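You operate a simulated robot arm through the tools that you are given. There is no shell and no other tool.

You are at the controls of a simulated robot arm. One attempt, no reset.

JOB
Oil the red felt block with three pump strokes and shut it in the felt tin.
Fine: lay it on the drip mat under the spout, pump with the block there, open the lid fully.
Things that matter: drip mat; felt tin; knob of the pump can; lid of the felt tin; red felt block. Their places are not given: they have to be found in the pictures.

It is judged by the outcome, as a careful person would: the job done as asked, and still so three seconds after it is handed in. It fails if anything else is knocked over, pushed out of place, dropped, spilled or broken. A push-on lid holds only when it is set on centred and level and pressed home; a screw cap is set on level and turned clockwise until tight.

ROBOT AND FRAMES
A 7-joint arm with a two-finger parallel gripper, fixed in place. Base frame: the origin is on the floor under the middle of its stand, x ahead of it, y to its left, z up. Units: m, degrees, N and s.
With the tool pointing down near the work surface it reaches from about 0.44 to 0.9 m from the base axis. Its first joint turns from -17.0 to 126.0 degrees. Payload 1.57 kg.
The tool frame sits at the grasp point between the pads (the TCP): z along the fingers, y along the line on which they close. The tips reach 0.03 m beyond it. Largest opening 0.08 m; finger width 0.017, thickness 0.012; the body of the gripper, 0.04 by 0.082 m, starts 0.08 m behind the TCP.
Orientation is that of the tool frame in the base frame, as a unit quaternion [x, y, z, w]. With the fingers straight down and closing along the base's y, the tool's x points along the base's -x, its y along +y and its z along -z.

CONTROLS
- The arm moves only by the tool jog_arm. Its argument "plan" is one flat list of numbers, 6 for each row, row after row: the shift along the base's x, y, z in cm, then the turn, a rotation vector about the base's x, y, z in degrees. In form: [dx, dy, dz, ax, ay, az, dx, dy, dz, ax, ay, az, ...]. A call has 1 to 20 rows; each row is the pose to reach, as a shift and turn from the pose commanded when the call began. "claw" is the finger opening in cm, from 0 to 8, set as the call begins (left out, the last holds). Each row takes 0.2 s and may step no farther than 0.05 m and 8.6 degrees from the row before; otherwise, or with a gripper value out of range, the whole call is refused. A pose out of reach is approached as far as the arm can. The call stops where the force on the tool passes 80 N (or 10 N more than at its start, if that is more) or the arm is blocked; 0.2 s more then pass. The fingers move at their own pace (about 0.045 m/s each) and stop on an object; they squeeze with about 33 N. The grip force told is the motor's: it shows also when the fingers shut on nothing. Time passes only in rows, and 0.2 s behind the last, so rows that repeat a pose let the fingers close. The reply holds the time, the measured pose of the TCP, the force on the tool along the base axes, the opening and the grip force, in the units named above and with some noise, with the torque about the TCP (base axes, N m) and any sound that the robot's microphone picked up.
- Cameras (640 x 400 px; columns grow to the right, rows downward): "scene" is fixed at [0.2199, -0.499, 1.4954]; the picture's right is [0.55, -0.83, 0.00], its down [-0.75, -0.50, -0.43] and it looks along [0.36, 0.24, -0.90] (base axes); focal length 214 px, centre (320, 200). "wrist" rides on the gripper at [0.072, -0.007, -0.122] in the tool frame; the picture's right is [0.09, 1.00, 0.00], its down [-0.84, 0.08, -0.54] and it looks along [-0.54, 0.05, 0.84] (tool axes); focal length 238 px, centre (320, 200).
- capture(camera): a new picture of that camera. It takes no simulated time.
- raise_lower(by): slides the trunk up (or, below 0, down) by that many m; the arm rides with it, the base frame stays. It gives what a move gives, with no picture.
- probe_pixels(camera, pixels): for up to 12 pixels [column, row] of the newest picture of that camera ("zoom" is the newest enlarged one), the place [x, y, z] in the base frame of the surface seen there, good to about 0.003 m. It takes no simulated time.
- zoom(camera, box): a new picture of the part [left, top, right, bottom] of that camera's present view, enlarged. It takes no simulated time.
- job_done(): hands the job in; it is judged then, once.

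Open the gripper and draw the arm clear of the work before you hand the job in, unless the task says otherwise.

The tools are called after "Request:" as name(argument=value, ...) on one line, values as JSON. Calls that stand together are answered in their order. jog_arm: Moves the arm, as the interface text tells. Its arguments: {"type":"object","properties":{"plan":{"type":"array","items":{"type":"number"}},"claw":{"type":"number"}},"required":["plan"]} The other tools are called the same way: raise_lower (by) moves the trunk up or down; capture (camera) takes a picture; probe_pixels (camera, pixels) gives the place of the surface under pixels of a picture; zoom (camera, box) takes an enlarged picture of a part of a camera's view; job_done () hands the job in.

At the start:

```text
time_s: 0.0
position: [0.4326, -0.0221, 1.3404]
tcp_rot: [0.0, 1.0, 0.001, 0.0]
wrist_force: [0.7, 0.0, -0.6]
wrist_torque: [0.01, -0.02, -0.02]
finger_gap: 0.0799
grasp_force: 0.1
trunk travel left (down, up): [-0.725, 0.065]
```

scene: 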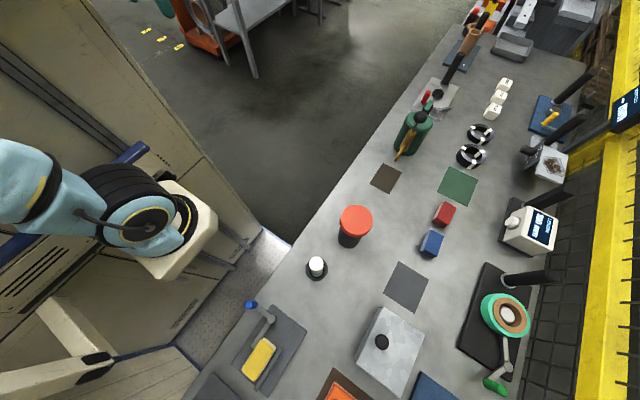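
wrist: 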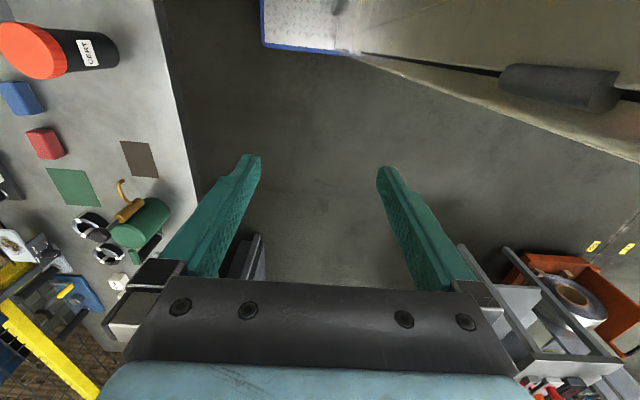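

The scene shows a green pump can near (415,130), red block at (444,214), a blue block at (431,243), and a grey box with a dark knob at (390,350). I will zoom in to identify them.

Request:
zoom(camera="scene", box=[360, 60, 520, 160])

Request:
zoom(camera="scene", box=[320, 160, 480, 260])

Request:
zoom(camera="scene", box=[320, 250, 560, 400])

```text
4.00 times, centred on (440, 110) of scene
```

zoom: 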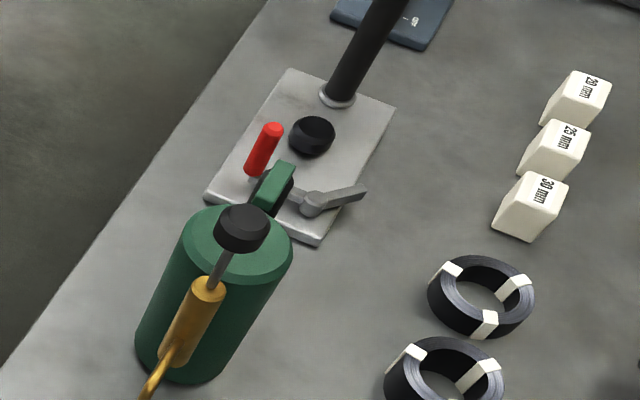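

```text
4.00 times, centred on (400, 210) of scene
```

zoom: 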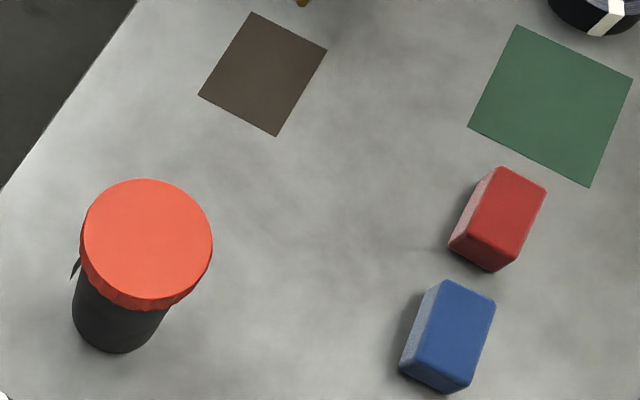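

```text
2.67 times, centred on (440, 325) of scene
```

zoom: 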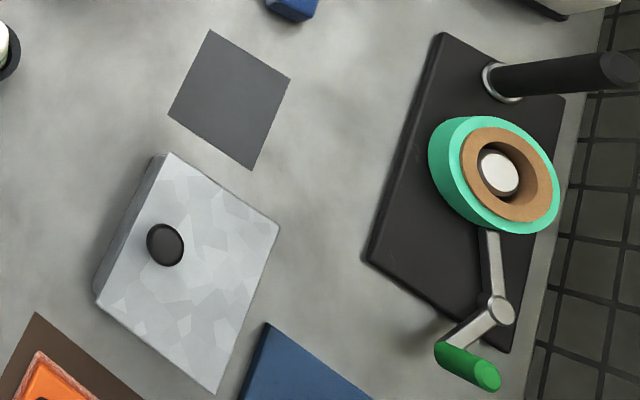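

The grey box with the off-centre knob at (382,342) looks like the felt tin; the brown mat under the spout at (386,178) is probably the drip mat. I will probe the places of these items.

Request:
capture(camera="scene")

Request:
probe_pixels(camera="scene", pixels=[[386, 178], [446, 211], [434, 240], [382, 342], [400, 350], [420, 117], [413, 122], [400, 157], [458, 186], [406, 286], [430, 250], [400, 210]])

Request:
probe_pixels(camera="scene", pixels=[[383, 309], [424, 335], [401, 396], [358, 355], [384, 165], [401, 172], [389, 193], [370, 184], [443, 203], [456, 207], [450, 222], [438, 218]])

```text
taken
```

scene: 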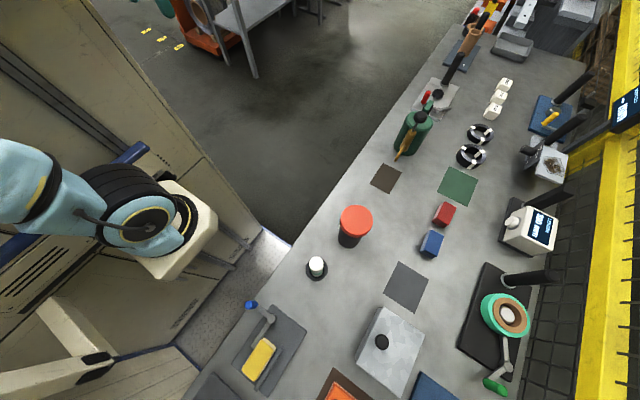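

```text
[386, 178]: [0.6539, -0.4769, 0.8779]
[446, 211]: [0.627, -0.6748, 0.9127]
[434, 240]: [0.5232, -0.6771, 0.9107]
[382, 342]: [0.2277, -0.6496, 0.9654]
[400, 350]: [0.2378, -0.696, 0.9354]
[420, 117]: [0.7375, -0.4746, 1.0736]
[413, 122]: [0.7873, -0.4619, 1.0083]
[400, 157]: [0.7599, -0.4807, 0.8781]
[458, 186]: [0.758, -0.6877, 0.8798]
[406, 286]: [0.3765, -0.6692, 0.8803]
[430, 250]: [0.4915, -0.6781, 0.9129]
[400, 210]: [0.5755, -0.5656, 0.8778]
```

```text
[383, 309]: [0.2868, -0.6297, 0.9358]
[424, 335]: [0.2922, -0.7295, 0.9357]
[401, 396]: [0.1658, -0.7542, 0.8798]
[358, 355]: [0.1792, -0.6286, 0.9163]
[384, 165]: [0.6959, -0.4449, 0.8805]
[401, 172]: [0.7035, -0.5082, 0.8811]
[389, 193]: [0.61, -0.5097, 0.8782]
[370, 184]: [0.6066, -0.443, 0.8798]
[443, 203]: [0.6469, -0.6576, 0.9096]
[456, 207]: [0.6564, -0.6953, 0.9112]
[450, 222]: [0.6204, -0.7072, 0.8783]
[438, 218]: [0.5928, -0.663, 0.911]
```

Positions are sensible: mat about (0.655,-0.476), red block about (0.63,-0.68), tin about (0.23,-0.69), knob about (0.74,-0.475,1.07). Now I zoom tighter on the pump can, the red block and the tin for details.

Request:
zoom(camera="scene", box=[376, 100, 448, 145])

Request:
zoom(camera="scene", box=[360, 130, 440, 180])

Request:
zoom(camera="scene", box=[340, 295, 440, 400])

Request:
zoom(camera="scene", box=[416, 190, 480, 230])

```text
8.89 times, centred on (412, 122) of scene
```

zoom: 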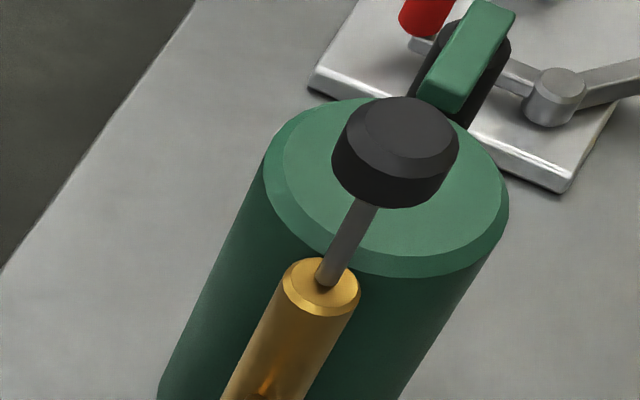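

```text
8.00 times, centred on (400, 155) of scene
```

zoom: 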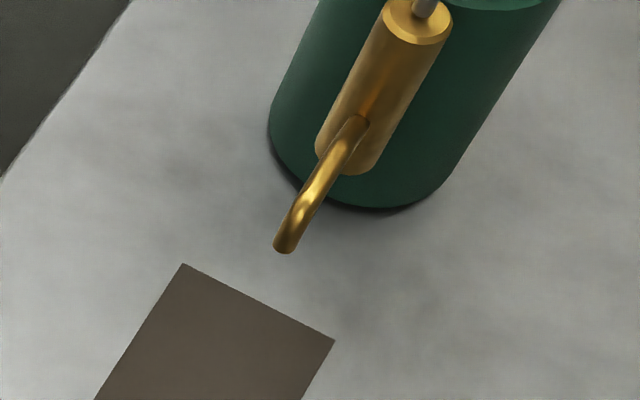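

```text
3.81 times, centred on (390, 348) of scene
```

zoom: 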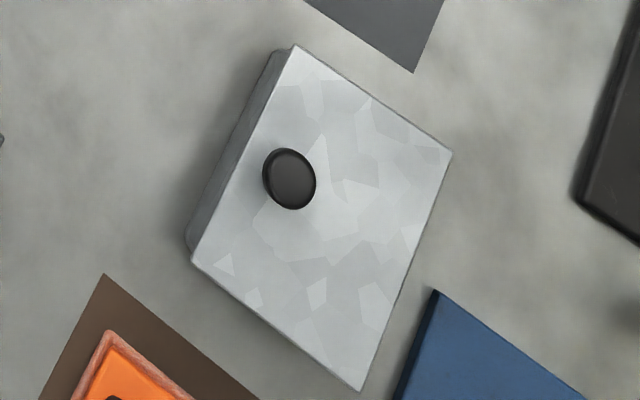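

```text
10.00 times, centred on (448, 210) of scene
```

zoom: 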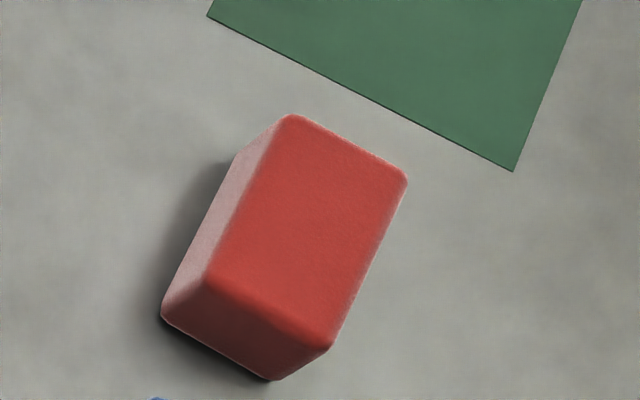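

The newest zoom shows the red block's top corners clearly; I probe its top and corners, and the spout tip and the tin's corners need new zooms.

Request:
probe_pixels(camera="zoom", pixels=[[288, 125], [398, 180], [330, 338], [216, 278], [305, 230], [270, 372], [168, 312], [500, 300]])

Request:
zoom(camera="scene", box=[360, 130, 440, 180])

```text
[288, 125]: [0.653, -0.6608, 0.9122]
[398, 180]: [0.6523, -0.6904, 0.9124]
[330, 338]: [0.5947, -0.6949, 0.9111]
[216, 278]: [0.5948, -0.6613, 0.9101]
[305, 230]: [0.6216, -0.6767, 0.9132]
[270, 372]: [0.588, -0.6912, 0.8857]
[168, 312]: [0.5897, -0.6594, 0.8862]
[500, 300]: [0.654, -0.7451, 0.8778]
```

```text
8.00 times, centred on (400, 155) of scene
```

zoom: 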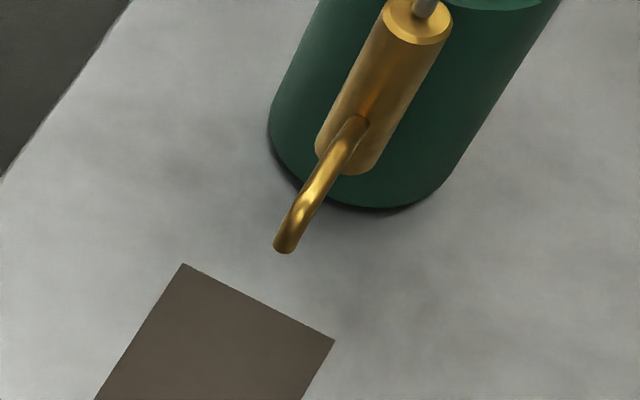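

The spout tip is at about (285,248) in this zoom. I probe along the spout, brass cylinder and mat corners.

Request:
probe_pixels(camera="zoom", pixels=[[284, 247], [290, 235], [300, 212], [330, 170], [350, 130], [375, 90], [410, 20], [350, 165], [184, 266], [333, 341], [400, 130], [345, 190]])

Request:
zoom(camera="scene", box=[376, 100, 448, 145])

```text
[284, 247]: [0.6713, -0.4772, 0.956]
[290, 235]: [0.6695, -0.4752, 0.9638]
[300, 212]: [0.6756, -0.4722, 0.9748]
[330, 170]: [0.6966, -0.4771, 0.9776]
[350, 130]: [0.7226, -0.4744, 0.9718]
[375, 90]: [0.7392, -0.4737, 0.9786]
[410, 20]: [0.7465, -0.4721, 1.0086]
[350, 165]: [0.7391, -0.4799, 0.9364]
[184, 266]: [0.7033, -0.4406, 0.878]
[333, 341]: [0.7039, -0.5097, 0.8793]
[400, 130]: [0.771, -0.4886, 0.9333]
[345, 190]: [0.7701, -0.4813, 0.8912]
```

```text
8.89 times, centred on (412, 122) of scene
```

zoom: 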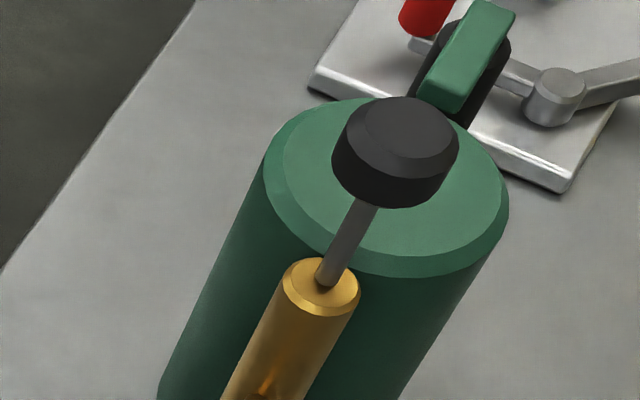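

The spout tip sits near (0.67,-0.475,0.955), above the mat (x 0.61–0.704, y −0.51 to −0.441). I probe the knob in the newest zoom, and the neighbours that may get in the way.

Request:
probe_pixels(camera="zoom", pixels=[[412, 125], [370, 125], [450, 130], [390, 180], [340, 160], [440, 190], [420, 245], [300, 160], [480, 190], [460, 70], [320, 285], [330, 265]])

Request:
probe_pixels(camera="scene", pixels=[[355, 220], [356, 207], [371, 220], [340, 222], [316, 262], [260, 360], [250, 304], [345, 390], [430, 390], [505, 320], [500, 270], [410, 120]])

```text
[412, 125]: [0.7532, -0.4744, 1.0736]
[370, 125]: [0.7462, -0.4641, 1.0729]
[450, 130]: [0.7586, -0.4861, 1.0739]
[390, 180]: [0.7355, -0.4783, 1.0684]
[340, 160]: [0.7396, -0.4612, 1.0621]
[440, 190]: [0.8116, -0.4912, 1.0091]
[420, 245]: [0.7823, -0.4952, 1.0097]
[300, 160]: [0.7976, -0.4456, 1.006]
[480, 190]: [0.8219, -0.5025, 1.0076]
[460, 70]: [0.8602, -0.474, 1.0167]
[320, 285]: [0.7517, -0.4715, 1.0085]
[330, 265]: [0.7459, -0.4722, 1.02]
```

```text
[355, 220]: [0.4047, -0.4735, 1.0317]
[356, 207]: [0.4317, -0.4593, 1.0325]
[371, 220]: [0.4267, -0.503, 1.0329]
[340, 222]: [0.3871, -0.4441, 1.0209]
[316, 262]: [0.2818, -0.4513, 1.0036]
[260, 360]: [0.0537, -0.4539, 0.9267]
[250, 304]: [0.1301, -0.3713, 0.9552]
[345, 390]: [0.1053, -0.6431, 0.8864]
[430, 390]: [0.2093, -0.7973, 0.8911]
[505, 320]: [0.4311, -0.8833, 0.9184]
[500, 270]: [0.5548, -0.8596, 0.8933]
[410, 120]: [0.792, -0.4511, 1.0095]
```

Knob top centre is about (0.751,-0.474,1.074). I move the open gripper above the bench near the red block at a safe height (z 1.20) to look with the wrist camera.

Request:
jog_arm(plan=[1.2, -4.27, -1.0, 0, 0, 0, 2.4, -8.54, -2.0, 0, 0, 0, 3.6, -12.81, -3.0, 0, 0, 0, 4.8, -17.08, -4.0, 0, 0, 0, 6.0, -21.35, -5.0, 0, 0, 0, 7.2, -25.62, -6.0, 0, 0, 0, 8.4, -29.89, -7.0, 0, 0, 0, 9.6, -34.16, -8.0, 0, 0, 0, 10.8, -38.43, -9.0, 0, 0, 0, 12.0, -42.7, -10.0, 0, 0, 0, 13.2, -46.97, -11.0, 0, 0, 0, 14.4, -51.24, -12.0, 0, 0, 0, 15.6, -55.51, -13.0, 0, 0, 0, 16.7, -59.8, -14.0, 0, 0, 0], claw=8)

```text
time_s: 3.0
position: [0.5993, -0.6201, 1.2]
tcp_rot: [0.0, 1.0, 0.0, 0.0]
wrist_force: [-0.3, 0.0, 0.7]
wrist_torque: [-0.02, -0.02, 0.0]
finger_gap: 0.0801
grasp_force: 0.1
trunk travel left (down, up): [-0.725, 0.065]
```

The arm is at (0.599,-0.620,1.200) without contact. I look with both cameras to check the arm's posture and the block.

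Request:
capture(camera="wrist")

Request:
capture(camera="scene")

```text
taken
```

wrist: 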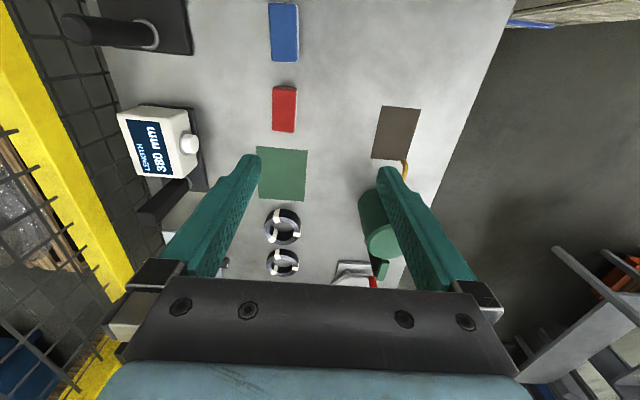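

```text
taken
```

scene: 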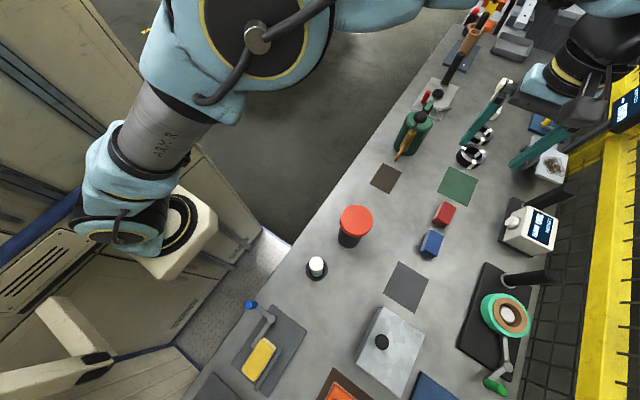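

The red block is seen at (285,109) in the wrist view, clear on both sides. I move above it and down to z≈1.00, checking that the arm reaches.

Request:
jog_arm(plan=[0.8, -1.9, -3.0, 0, 0, 0, 1.6, -3.8, -6.0, 0, 0, 0, 2.4, -5.7, -10.0, 0, 0, 0, 2.4, -5.7, -14.0, 0, 0, 0, 2.4, -5.7, -18.0, 0, 0, 0, 2.4, -5.7, -20.0, 0, 0, 0], claw=8)

Request:
capture(camera="wrist")

Request:
capture(camera="scene")

```text
time_s: 4.4
position: [0.6237, -0.6783, 0.9979]
tcp_rot: [0.0, 1.0, 0.0, 0.001]
wrist_force: [0.0, 0.1, -0.2]
wrist_torque: [-0.01, 0.0, 0.01]
finger_gap: 0.0799
grasp_force: 0.1
trunk travel left (down, up): [-0.725, 0.065]
```

```text
taken
```

wrist: 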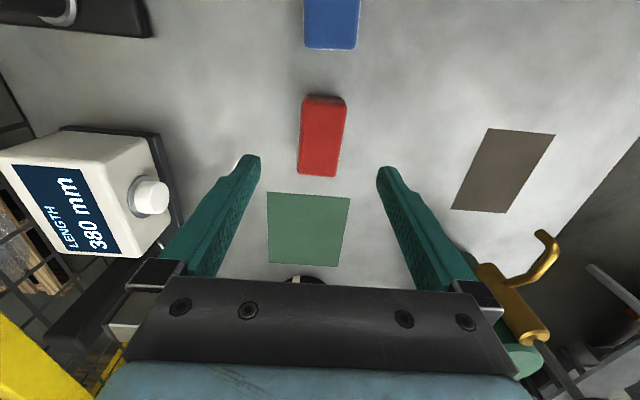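

```text
taken
```

scene: 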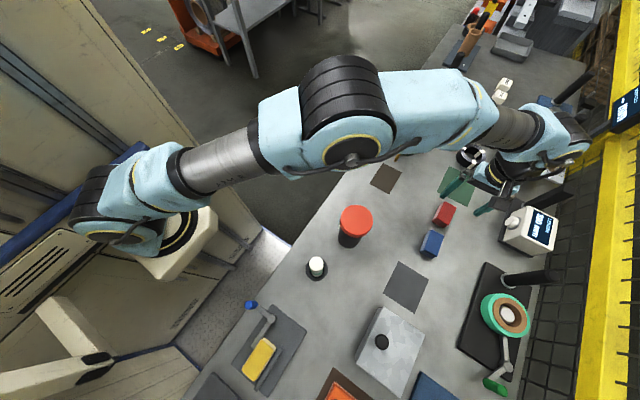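

The block is seen at (322,137) in the wrist view, slightly behind the fingertips in the picture. I probe its top to refine the grasp position.

Request:
probe_pixels(camera="wrist", pixels=[[302, 110], [343, 112], [300, 165], [335, 170], [322, 140], [320, 175], [345, 140], [325, 100], [490, 132], [553, 136], [505, 211], [453, 207]])

Request:
probe_pixels(camera="wrist", pixels=[[541, 234], [548, 240], [555, 260], [520, 282], [500, 280], [535, 335], [370, 150], [547, 250]])

```text
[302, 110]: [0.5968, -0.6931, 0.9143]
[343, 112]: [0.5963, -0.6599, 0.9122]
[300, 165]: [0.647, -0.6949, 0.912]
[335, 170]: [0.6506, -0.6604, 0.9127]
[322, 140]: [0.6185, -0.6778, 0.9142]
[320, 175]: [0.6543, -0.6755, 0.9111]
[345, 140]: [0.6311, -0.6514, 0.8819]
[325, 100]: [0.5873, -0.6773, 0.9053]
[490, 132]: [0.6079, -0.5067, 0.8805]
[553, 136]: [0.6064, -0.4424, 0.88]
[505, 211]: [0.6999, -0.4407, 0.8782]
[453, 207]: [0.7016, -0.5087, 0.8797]
```

```text
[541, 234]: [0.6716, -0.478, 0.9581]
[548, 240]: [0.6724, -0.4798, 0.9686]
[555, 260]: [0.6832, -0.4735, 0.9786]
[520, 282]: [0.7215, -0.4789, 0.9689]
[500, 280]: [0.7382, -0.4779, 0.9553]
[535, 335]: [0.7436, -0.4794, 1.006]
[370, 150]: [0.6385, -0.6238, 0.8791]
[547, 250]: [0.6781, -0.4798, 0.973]
```

The block spans x 0.588–0.657, y −0.695 to −0.660, with its top at 0.913. I lower the open fingers around its near end (x≈0.604), so the fingers stay clear of the spout when I set it down.

Request:
jog_arm(plan=[-1.0, 0, -3.0, 0, 0, 0, -1.96, 0, -5.5, 0, 0, 0, -1.96, 0, -7.5, 0, 0, 0, -1.96, 0, -8.7, 0, 0, 0, -1.96, 0, -8.7, 0, 0, 0], claw=7)

Request:
capture(camera="wrist")

```text
time_s: 5.6
position: [0.6034, -0.6798, 0.9116]
tcp_rot: [0.0, 1.0, 0.0, -0.001]
wrist_force: [-0.2, 0.2, 0.7]
wrist_torque: [0.03, 0.0, 0.03]
finger_gap: 0.0698
grasp_force: 0.1
trunk travel left (down, up): [-0.725, 0.065]
```

```text
taken
```

wrist: 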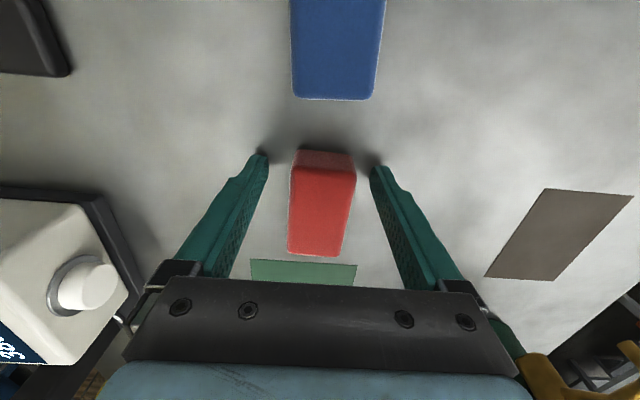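

The fingers straddle the block at (320,205) in the wrist view. I close on it.

Request:
jog_arm(plan=[0, 0, 0, 0, 0, 0, 0, 0, 0, 0, 0, 0, 0, 0, 0, 0, 0, 0, 0, 0, 0, 0, 0, 0, 0, 0, 0, 0, 0, 0], claw=2.5)

```text
time_s: 6.8
position: [0.6034, -0.6793, 0.912]
tcp_rot: [0.0, 1.0, 0.0, 0.0]
wrist_force: [0.2, -0.1, 0.6]
wrist_torque: [0.01, -0.01, 0.02]
finger_gap: 0.0385
grasp_force: 33.1
trunk travel left (down, up): [-0.725, 0.065]
```

The grip holds at a 3.85 cm gap with 33 N. I lift just 1.5 cm and slide across low, so the block passes under the spout (tip at z≈0.955), stopping above the drip mat.

Request:
jog_arm(plan=[0, 0, 1.0, 0, 0, 0, 0, 0, 1.5, 0, 0, 0, 0.8, 3.0, 1.5, 0, 0, 0, 1.6, 6.0, 1.5, 0, 0, 0, 2.4, 9.0, 1.5, 0, 0, 0, 3.0, 12.0, 1.5, 0, 0, 0, 3.5, 14.5, 1.5, 0, 0, 0, 3.8, 17.0, 1.5, 0, 0, 0, 3.9, 19.0, 1.5, 0, 0, 0, 4.0, 20.1, 1.5, 0, 0, 0, 4.0, 20.1, 1.5, 0, 0, 0])

Request:
capture(camera="wrist")

Request:
zoom(camera="scene", box=[340, 110, 468, 190])

```text
time_s: 9.2
position: [0.6454, -0.4751, 0.9291]
tcp_rot: [0.0, 1.0, 0.0, 0.0]
wrist_force: [0.1, 0.1, -0.8]
wrist_torque: [-0.02, 0.0, -0.01]
finger_gap: 0.0386
grasp_force: 33.1
trunk travel left (down, up): [-0.725, 0.065]
```

```text
taken
```

wrist: 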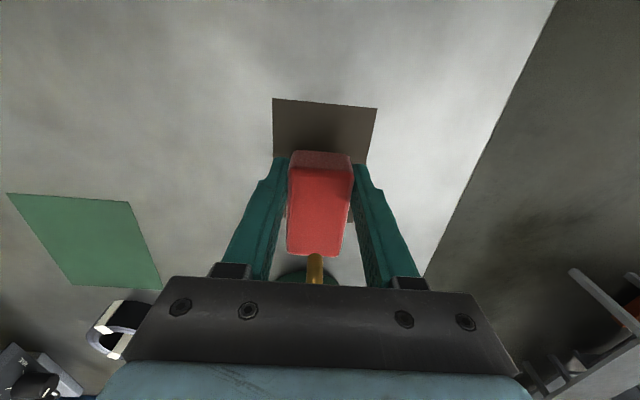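

```text
5.00 times, centred on (404, 150) of scene
```

zoom: 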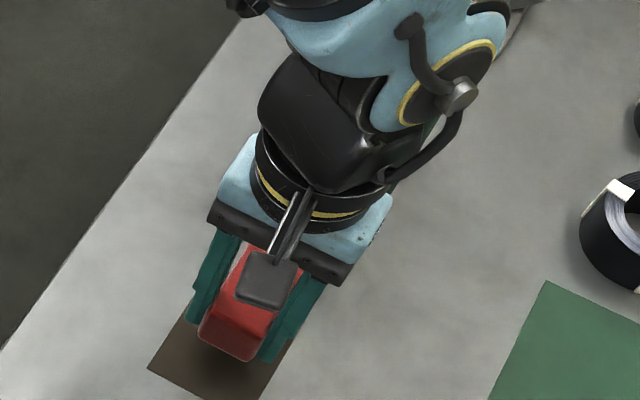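

The spout appears at (315,265) in the wrist view, at the far end of the block. I probe to see how far the tip overlaps the block's top.

Request:
probe_pixels(camera="wrist", pixels=[[315, 256], [315, 262], [315, 275], [315, 251], [290, 250], [342, 252], [320, 200], [295, 165], [350, 165], [320, 155], [274, 100], [376, 108]])

Request:
zoom(camera="wrist", box=[240, 200, 400, 300])

```text
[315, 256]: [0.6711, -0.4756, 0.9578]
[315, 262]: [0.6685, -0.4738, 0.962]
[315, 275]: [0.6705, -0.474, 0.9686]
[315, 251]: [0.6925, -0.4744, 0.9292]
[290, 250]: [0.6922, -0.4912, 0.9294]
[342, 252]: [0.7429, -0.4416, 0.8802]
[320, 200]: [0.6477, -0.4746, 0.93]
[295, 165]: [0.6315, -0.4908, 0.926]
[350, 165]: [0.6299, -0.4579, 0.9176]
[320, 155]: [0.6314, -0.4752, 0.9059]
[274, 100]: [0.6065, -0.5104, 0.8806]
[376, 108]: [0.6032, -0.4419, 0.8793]
```

```text
4.00 times, centred on (320, 250) of wrist
```

zoom: 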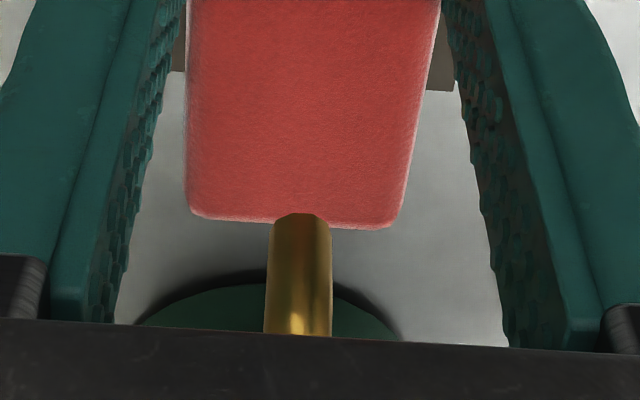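

The tip (0.671,-0.475) lies well over the block's top (x 0.629–0.695). I lower the block onto the mat.

Request:
jog_arm(plan=[0, 0, -0.7, 0, 0, 0, 0, 0, -1.2, 0, 0, 0, 0, 0, -1.4, 0, 0, 0, 0, 0, -1.4, 0, 0, 0])

```text
time_s: 10.2
position: [0.6458, -0.4754, 0.9138]
tcp_rot: [0.0, 1.0, -0.001, 0.0]
wrist_force: [-1.0, 1.1, -0.2]
wrist_torque: [0.02, -0.03, 0.03]
finger_gap: 0.0386
grasp_force: 33.2
trunk travel left (down, up): [-0.725, 0.065]
```

The block is at mat height with almost no force. I open the fingers to release it.

Request:
jog_arm(plan=[0, 0, 0, 0, 0, 0, 0, 0, 0, 0, 0, 0, 0, 0, 0, 0, 0, 0, 0, 0, 0, 0, 0, 0], claw=7)

Request:
capture(camera="wrist")

```text
time_s: 11.2
position: [0.6448, -0.475, 0.914]
tcp_rot: [0.0, 1.0, 0.0, -0.001]
wrist_force: [0.0, -0.4, -0.5]
wrist_torque: [-0.02, 0.01, 0.01]
finger_gap: 0.0698
grasp_force: 0.1
trunk travel left (down, up): [-0.725, 0.065]
```

```text
taken
```

wrist: 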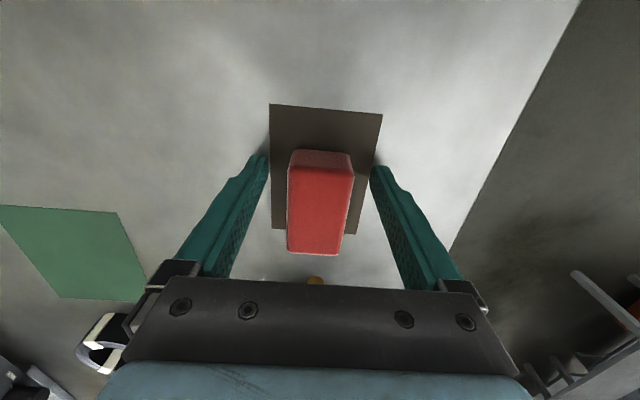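

The block rests on the mat, free of the fingers. I back off toward −x, rise, then go over the knob at a safe height with the fingers still open.

Request:
jog_arm(plan=[-1.5, 0, 1, 0, 0, 0, -3, 0, 4, 0, 0, 0, -3, 0, 8.5, 0, 0, 0, -3, 0, 13, 0, 0, 0, -3, 0, 17.5, 0, 0, 0, -3, 0, 22, 0, 0, 0, -3, 0, 26, 0, 0, 0, 0, 0, 28, 0, 0, 0, 4, 0, 28, 0, 0, 0, 8, 0.2, 28, 0, 0, 0, 10.7, 0.2, 28, 0, 0, 0, 10.7, 0.2, 28, 0, 0, 0])

Request:
capture(camera="wrist")

Request:
capture(camera="scene")

```text
time_s: 13.8
position: [0.7506, -0.4756, 1.1948]
tcp_rot: [0.0, 1.0, 0.0, -0.001]
wrist_force: [-0.6, -0.4, 0.3]
wrist_torque: [-0.01, 0.0, -0.01]
finger_gap: 0.07
grasp_force: 0.2
trunk travel left (down, up): [-0.725, 0.065]
```

```text
taken
```

wrist: 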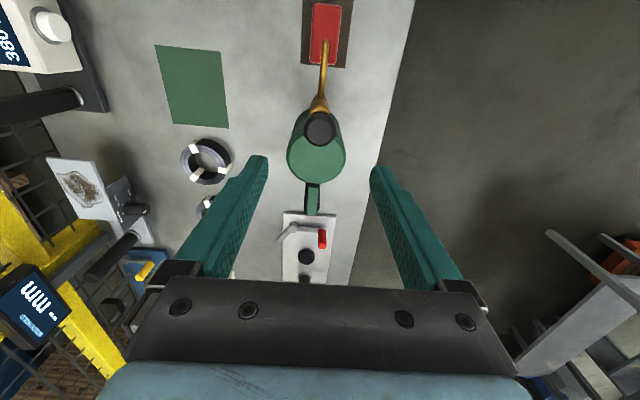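

```text
taken
```

scene: 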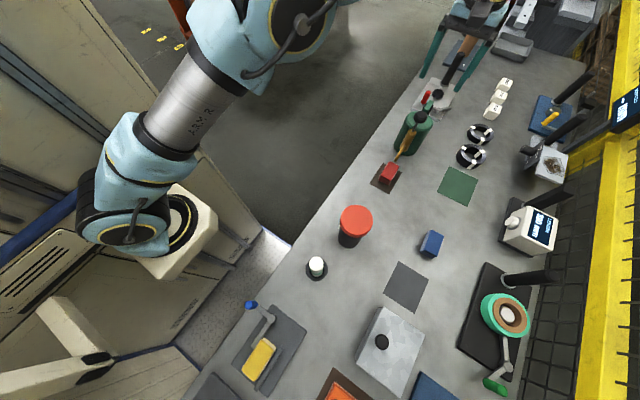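

The block sits on the mat under the spout tip. I probe the knob top at (318,128) in the wrist view to get its exact centre.

Request:
probe_pixels(camera="wrist", pixels=[[318, 128], [306, 128], [332, 128], [318, 117], [318, 139], [319, 122], [324, 45], [320, 25], [312, 60]])

Request:
zoom(camera="wrist", box=[260, 0, 400, 160])

```text
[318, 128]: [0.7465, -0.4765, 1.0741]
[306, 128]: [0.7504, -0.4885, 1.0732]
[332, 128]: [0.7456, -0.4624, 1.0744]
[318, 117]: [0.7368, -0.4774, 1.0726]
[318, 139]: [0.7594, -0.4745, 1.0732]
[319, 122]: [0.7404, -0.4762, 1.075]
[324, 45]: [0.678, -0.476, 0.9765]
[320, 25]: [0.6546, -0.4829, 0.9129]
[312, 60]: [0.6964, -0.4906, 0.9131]
```

```text
2.50 times, centred on (330, 80) of wrist
```

zoom: 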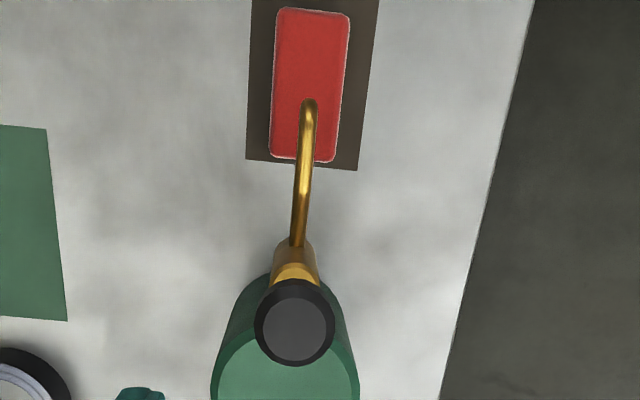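

The knob's centre is about (0.748,-0.4755), top 1.074. I close the fingers and lower until the tips hang about 2 cm above the knob.

Request:
jog_arm(plan=[-0.3, -0.15, 0, 0, 0, 0, -0.3, -0.15, 0, 0, 0, 0, -0.3, -0.15, 0, 0, 0, 0, -0.3, -0.15, 0, 0, 0, 0, -0.3, -0.15, -3, 0, 0, 0, -0.3, -0.15, -6, 0, 0, 0, -0.3, -0.15, -7, 0, 0, 0, -0.3, -0.15, -7, 0, 0, 0], claw=0)

Request:
capture(camera="wrist")

```text
time_s: 15.6
position: [0.7469, -0.4773, 1.1238]
tcp_rot: [0.0, 1.0, 0.0, 0.001]
wrist_force: [0.2, -0.8, 0.1]
wrist_torque: [0.02, 0.02, 0.0]
finger_gap: 0.0001
grasp_force: 21.1
trunk travel left (down, up): [-0.725, 0.065]
```

```text
taken
```

wrist: 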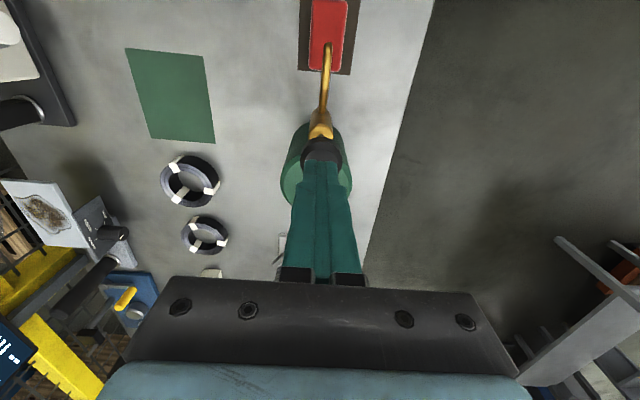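

The closed tips are centred over the knob. I press down about 1 cm beyond expected contact, to feel the spring.

Request:
jog_arm(plan=[0, 0, -1.0, 0, 0, 0, 0, 0, -2.0, 0, 0, 0, 0, 0, -2.5, 0, 0, 0, 0, 0, -3.0, 0, 0, 0])

```text
time_s: 16.6
position: [0.7478, -0.4756, 1.0961]
tcp_rot: [0.0, 1.0, -0.002, 0.0]
wrist_force: [1.1, -1.1, 6.8]
wrist_torque: [-0.07, 0.01, -0.01]
finger_gap: 0.0
grasp_force: 21.8
trunk travel left (down, up): [-0.725, 0.065]
```

The spring pushes back with about 7 N at about 0.8 cm. I continue the stroke downward in small steps, watching force and sound.

Request:
jog_arm(plan=[0, 0, -0.4, 0, 0, 0, 0, 0, -0.8, 0, 0, 0, 0, 0, -1.2, 0, 0, 0])

```text
time_s: 17.4
position: [0.7485, -0.476, 1.0835]
tcp_rot: [0.0, 1.0, 0.0, 0.002]
wrist_force: [0.5, -0.5, 9.1]
wrist_torque: [-0.03, -0.03, 0.0]
finger_gap: 0.0
grasp_force: 21.5
trunk travel left (down, up): [-0.725, 0.065]
```

Force is still only 9 N at about 2 cm travel, so the stop is not reached. I continue.

Request:
jog_arm(plan=[0, 0, -0.3, 0, 0, 0, 0, 0, -0.6, 0, 0, 0, 0, 0, -0.9, 0, 0, 0])

```text
time_s: 18.2
position: [0.7491, -0.476, 1.0746]
tcp_rot: [0.0, 1.0, -0.001, 0.0]
wrist_force: [-1.5, -0.3, 11.0]
wrist_torque: [0.05, 0.02, 0.11]
finger_gap: 0.0
grasp_force: 21.9
trunk travel left (down, up): [-0.725, 0.065]
```

Now about 3 cm of travel and 11 N, still a smooth spring. I continue in small steps until the stop shows.

Request:
jog_arm(plan=[0, 0, -0.3, 0, 0, 0, 0, 0, -0.6, 0, 0, 0, 0, 0, -0.9, 0, 0, 0])

Request:
capture(camera="wrist")

```text
time_s: 19.0
position: [0.7477, -0.4758, 1.0715]
tcp_rot: [0.0, 1.0, -0.002, 0.003]
wrist_force: [-6.0, 3.7, 50.0]
wrist_torque: [0.13, 0.14, 0.04]
finger_gap: 0.0
grasp_force: 21.6
trunk travel left (down, up): [-0.725, 0.065]
```

```text
taken
```

wrist: 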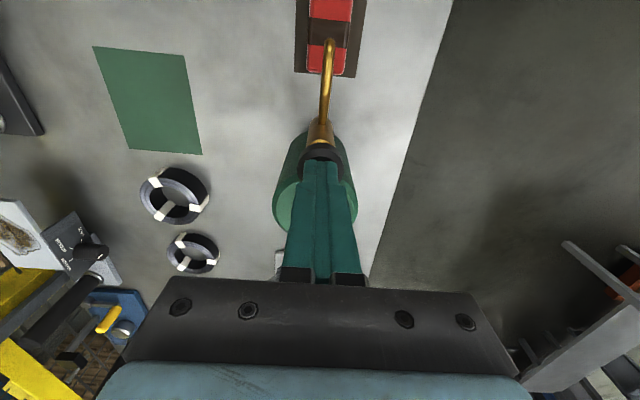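

The stop was reached at TCP z≈1.0715 (50 N), and a dark oiled band shows on the block at (328,30): one stroke is done. I raise fully to let the knob return.

Request:
jog_arm(plan=[0, 0, 0.8, 0, 0, 0, 0, 0, 2.0, 0, 0, 0, 0, 0, 3.5, 0, 0, 0, 0, 0, 5.0, 0, 0, 0, 0, 0, 6.0, 0, 0, 0, 0, 0, 6.0, 0, 0, 0, 0, 0, 6.0, 0, 0, 0, 0, 0, 6.0, 0, 0, 0])

Request:
capture(camera="wrist")

Request:
zoom(camera="wrist", box=[260, 0, 400, 160])

```text
time_s: 20.8
position: [0.7486, -0.4762, 1.1239]
tcp_rot: [0.0, 1.0, 0.0, 0.0]
wrist_force: [-0.2, 0.1, 0.1]
wrist_torque: [0.02, -0.01, 0.01]
finger_gap: 0.0
grasp_force: 21.1
trunk travel left (down, up): [-0.725, 0.065]
```

```text
taken
```

wrist: 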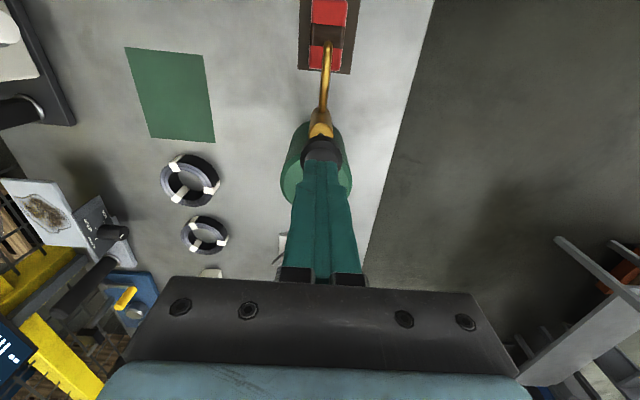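

```text
2.50 times, centred on (330, 80) of wrist
```

zoom: 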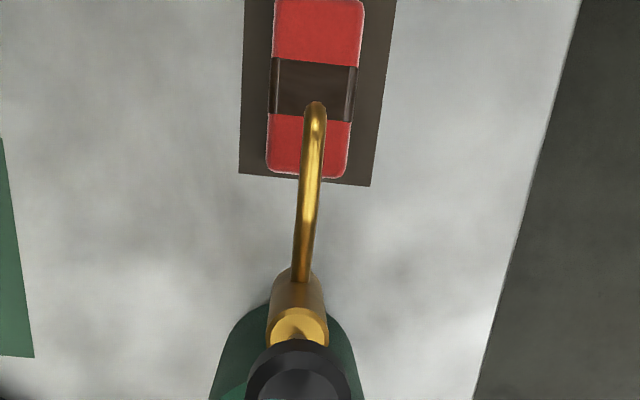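

The knob is back up and one oiled band shows. I make the second full stroke, down to just past the stop.

Request:
jog_arm(plan=[0, 0, -1.5, 0, 0, 0, 0, 0, -2.5, 0, 0, 0, 0, 0, -3.5, 0, 0, 0, 0, 0, -4.5, 0, 0, 0, 0, 0, -5.3, 0, 0, 0, 0, 0, -5.8, 0, 0, 0, 0, 0, -5.8, 0, 0, 0])

Request:
zoom(camera="wrist", box=[260, 0, 400, 160])

```text
time_s: 22.4
position: [0.746, -0.4755, 1.073]
tcp_rot: [0.001, 1.0, -0.002, 0.004]
wrist_force: [-6.4, -6.7, 46.7]
wrist_torque: [-0.13, 0.24, -0.02]
finger_gap: 0.0001
grasp_force: 21.1
trunk travel left (down, up): [-0.725, 0.065]
```

```text
2.50 times, centred on (330, 80) of wrist
```

zoom: 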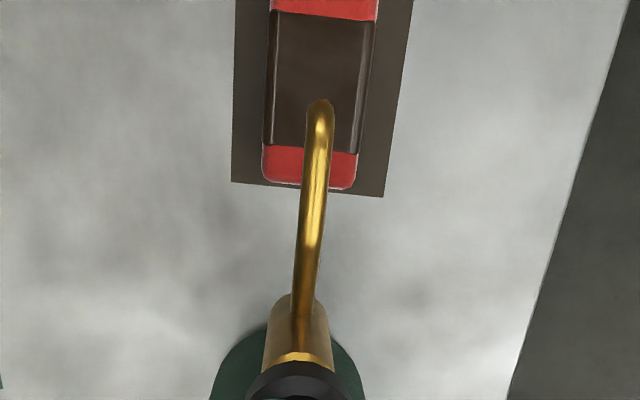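

The stop was reached (47 N) and the oiled band grew to about two thirds: two strokes. I raise fully to let the knob return again.

Request:
jog_arm(plan=[0, 0, 0.8, 0, 0, 0, 0, 0, 2.0, 0, 0, 0, 0, 0, 3.5, 0, 0, 0, 0, 0, 5.0, 0, 0, 0, 0, 0, 5.8, 0, 0, 0, 0, 0, 5.8, 0, 0, 0, 0, 0, 5.8, 0, 0, 0, 0, 0, 5.8, 0, 0, 0])

Request:
zoom(camera="wrist", box=[260, 0, 400, 160])

```text
time_s: 24.2
position: [0.7487, -0.4766, 1.1249]
tcp_rot: [0.0, 1.0, 0.0, 0.0]
wrist_force: [-0.5, -0.4, 0.5]
wrist_torque: [0.01, -0.02, 0.02]
finger_gap: 0.0
grasp_force: 20.9
trunk travel left (down, up): [-0.725, 0.065]
```

```text
2.50 times, centred on (330, 80) of wrist
```

zoom: 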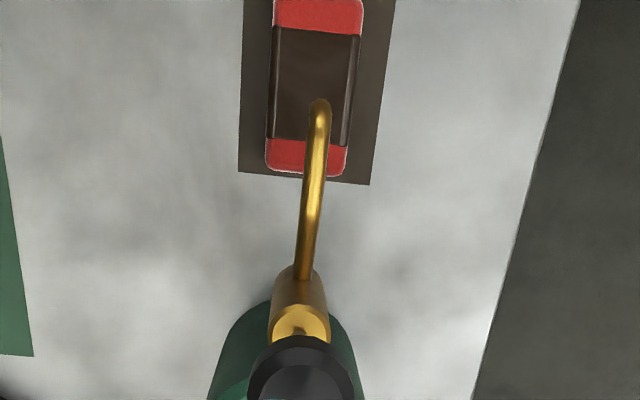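

The knob is back up. I make the third stroke, pressing slightly less past the stop.

Request:
jog_arm(plan=[0, 0, -1.5, 0, 0, 0, 0, 0, -2.5, 0, 0, 0, 0, 0, -3.5, 0, 0, 0, 0, 0, -4.5, 0, 0, 0, 0, 0, -5.2, 0, 0, 0, 0, 0, -5.6, 0, 0, 0, 0, 0, -5.6, 0, 0, 0])

Request:
zoom(camera="wrist", box=[260, 0, 400, 160])

```text
time_s: 25.8
position: [0.7478, -0.4758, 1.0734]
tcp_rot: [0.0, 1.0, -0.003, 0.003]
wrist_force: [-2.2, -3.7, 39.7]
wrist_torque: [-0.1, 0.0, -0.01]
finger_gap: 0.0
grasp_force: 21.6
trunk travel left (down, up): [-0.725, 0.065]
```

```text
2.50 times, centred on (330, 80) of wrist
```

zoom: 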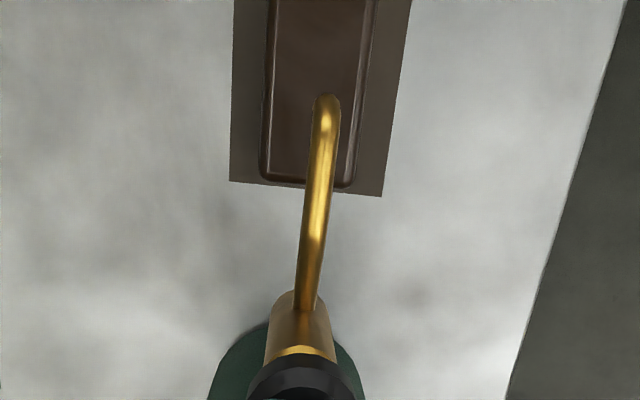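

The block is now dark all over: three strokes are done. I raise clear of the knob and check the can and block.

Request:
jog_arm(plan=[0, 0, 0.8, 0, 0, 0, 0, 0, 2.0, 0, 0, 0, 0, 0, 3.5, 0, 0, 0, 0, 0, 5.5, 0, 0, 0, 0, 0, 9.0, 0, 0, 0, 0, 0, 13, 0, 0, 0, 0, 0, 13, 0, 0, 0])

Request:
capture(camera="wrist")

Request:
zoom(camera="scene", box=[360, 110, 440, 190])

```text
time_s: 27.4
position: [0.7474, -0.4743, 1.1978]
tcp_rot: [0.0, 1.0, 0.001, 0.0]
wrist_force: [0.5, 0.6, 0.7]
wrist_torque: [-0.01, 0.0, 0.01]
finger_gap: 0.0
grasp_force: 21.3
trunk travel left (down, up): [-0.725, 0.065]
```

```text
taken
```

wrist: 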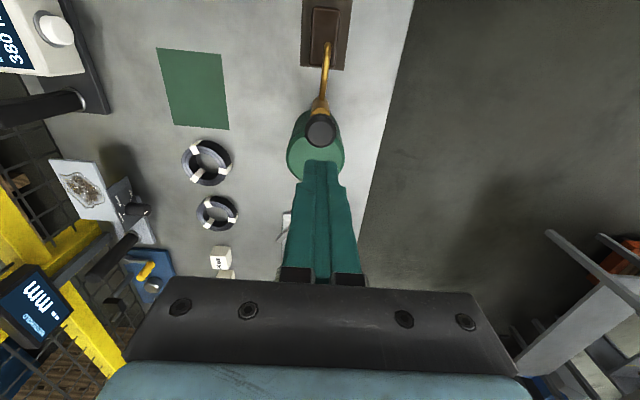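

```text
5.00 times, centred on (400, 150) of scene
```

zoom: 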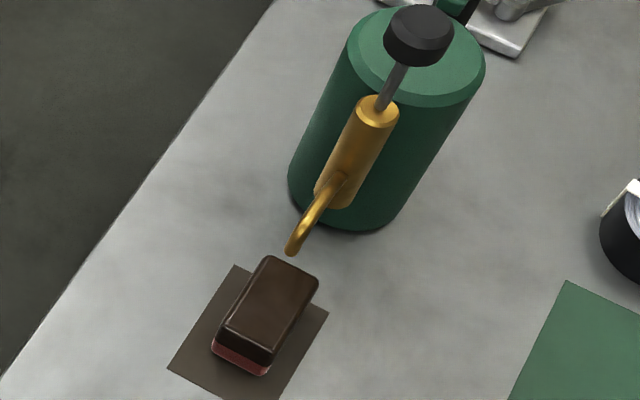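

The block's top is dark and the can still stands. I probe the spout tip and block place again to see whether anything has shifted.

Request:
probe_pixels(camera="zoom", pixels=[[290, 250], [295, 235], [270, 262], [312, 285], [265, 355], [225, 330], [270, 310], [420, 25], [375, 108], [236, 268], [326, 313]])

Request:
probe_pixels(camera="wrist", pixels=[[320, 128], [326, 46], [322, 25], [311, 60], [303, 65], [343, 70], [316, 155]])

```text
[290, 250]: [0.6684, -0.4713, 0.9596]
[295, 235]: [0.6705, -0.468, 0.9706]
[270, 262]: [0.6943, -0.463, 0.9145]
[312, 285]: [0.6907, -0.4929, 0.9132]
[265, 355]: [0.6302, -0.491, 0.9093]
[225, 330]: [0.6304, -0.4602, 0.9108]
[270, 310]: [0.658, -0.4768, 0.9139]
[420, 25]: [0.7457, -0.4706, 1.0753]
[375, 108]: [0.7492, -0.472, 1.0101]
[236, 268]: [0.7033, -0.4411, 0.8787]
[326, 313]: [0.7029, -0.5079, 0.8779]
```

```text
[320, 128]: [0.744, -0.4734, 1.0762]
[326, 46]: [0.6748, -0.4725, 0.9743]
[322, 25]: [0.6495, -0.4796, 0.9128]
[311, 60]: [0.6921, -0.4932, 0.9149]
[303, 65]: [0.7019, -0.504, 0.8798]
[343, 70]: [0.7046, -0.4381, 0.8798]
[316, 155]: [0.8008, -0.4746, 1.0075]
```

Everything is in place within a few mm. Now I swing over toward the tin at z≈1.16, turning the tool −90° about z so the fingers close along x and the wrist camera looks at the tin.

Request:
jog_arm(plan=[-4.33, -0.62, 0, 0, 0, -7.5, -8.66, -1.25, 0, 0, 0, -15, -13, -1.87, 0, 0, 0, -22.5, -17.3, -2.5, 0, 0, 0, -30, -21.6, -3.1, 0, 0, 0, -37.5, -26, -3.75, 0, 0, 0, -45, -30.3, -4.4, 0, 0, 0, -52.5, -34.6, -5, 0, 0, 0, -60, -39, -5.6, 0, 0, 0, -67.5, -43.3, -6.2, 0, 0, 0, -75, -47.6, -6.9, -2, 0, 0, -82.5, -52, -7.5, -4, 0, 0, -90, -52, -7.5, -4, 0, 0, -90], claw=0)

Request:
capture(camera="wrist")

Request:
capture(camera="scene")

```text
time_s: 30.2
position: [0.2264, -0.5505, 1.1614]
tcp_rot: [0.708, 0.706, -0.001, 0.0]
wrist_force: [-0.1, -0.9, 0.0]
wrist_torque: [-0.01, -0.01, 0.03]
finger_gap: 0.0
grasp_force: 21.1
trunk travel left (down, up): [-0.725, 0.065]
```

```text
taken
```

wrist: 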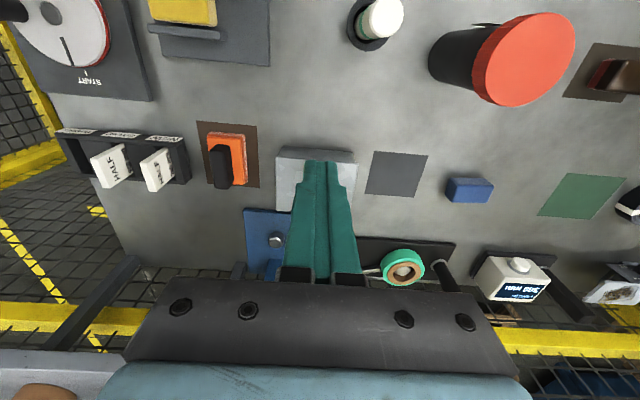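

```text
taken
```

scene: 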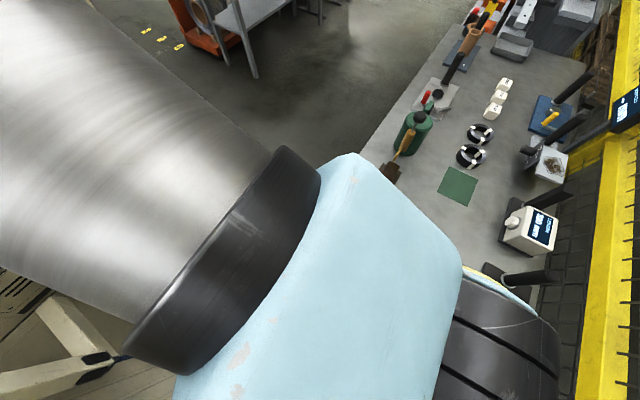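

The tin lies under the fingers at (320,165) in the wrist view. I open the fingers and draw back +y to see the lid, knob and hinge.

Request:
jog_arm(plan=[0, 2, 0, 0, 0, 0, 0, 4, 0, 0, 0, 0, 0, 6, 0, 0, 0, 0, 0, 6, 0, 0, 0, 0, 0, 6, 0, 0, 0, 0], claw=8)

Request:
capture(camera="wrist")

Request:
zoom(camera="wrist", box=[240, 130, 400, 250])

```text
time_s: 31.4
position: [0.2303, -0.4888, 1.1607]
tcp_rot: [0.707, 0.707, 0.001, 0.0]
wrist_force: [-1.1, -0.9, 0.1]
wrist_torque: [0.0, 0.02, -0.03]
finger_gap: 0.0799
grasp_force: 0.0
trunk travel left (down, up): [-0.725, 0.065]
```

```text
taken
```

wrist: 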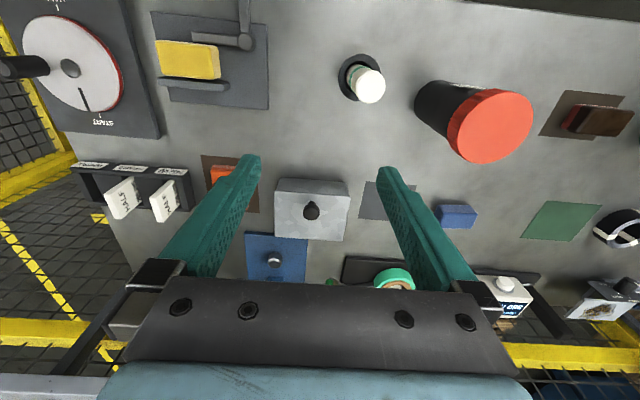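

```text
3.33 times, centred on (320, 190) of wrist
```

zoom: 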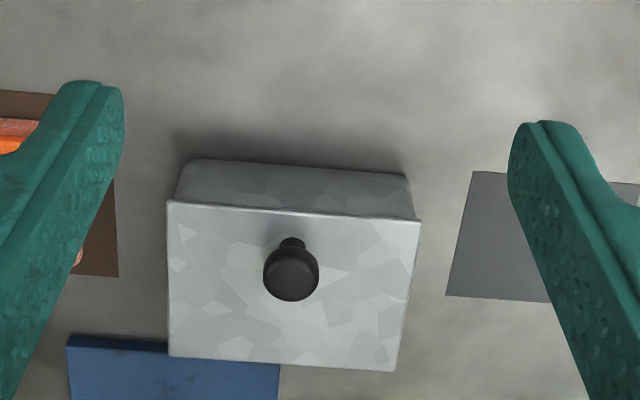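

The tin lies at (290,270) in the zoom, with a mushroom knob nearer its +y edge. I probe the lid corners, knob and front wall.

Request:
probe_pixels(camera="zoom", pixels=[[170, 203], [418, 222], [393, 369], [170, 353], [292, 278], [268, 278], [316, 278], [292, 243], [292, 210], [292, 180], [290, 295], [280, 362]])

Request:
probe_pixels(camera="wrist", pixels=[[274, 262], [265, 240], [285, 270], [320, 210], [312, 200]])

```text
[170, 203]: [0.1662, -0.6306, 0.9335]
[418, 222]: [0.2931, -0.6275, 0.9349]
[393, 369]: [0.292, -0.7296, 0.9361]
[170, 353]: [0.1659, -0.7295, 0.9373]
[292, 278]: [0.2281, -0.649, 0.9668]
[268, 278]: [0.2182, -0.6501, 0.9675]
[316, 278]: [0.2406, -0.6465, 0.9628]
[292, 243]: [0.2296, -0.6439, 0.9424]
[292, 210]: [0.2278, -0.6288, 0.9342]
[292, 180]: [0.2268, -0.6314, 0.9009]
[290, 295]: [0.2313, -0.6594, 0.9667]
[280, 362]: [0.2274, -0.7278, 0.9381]
```

```text
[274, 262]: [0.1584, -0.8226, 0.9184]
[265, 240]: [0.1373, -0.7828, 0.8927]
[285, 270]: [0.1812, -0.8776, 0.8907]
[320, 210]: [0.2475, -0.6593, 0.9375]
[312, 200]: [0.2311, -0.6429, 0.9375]
```

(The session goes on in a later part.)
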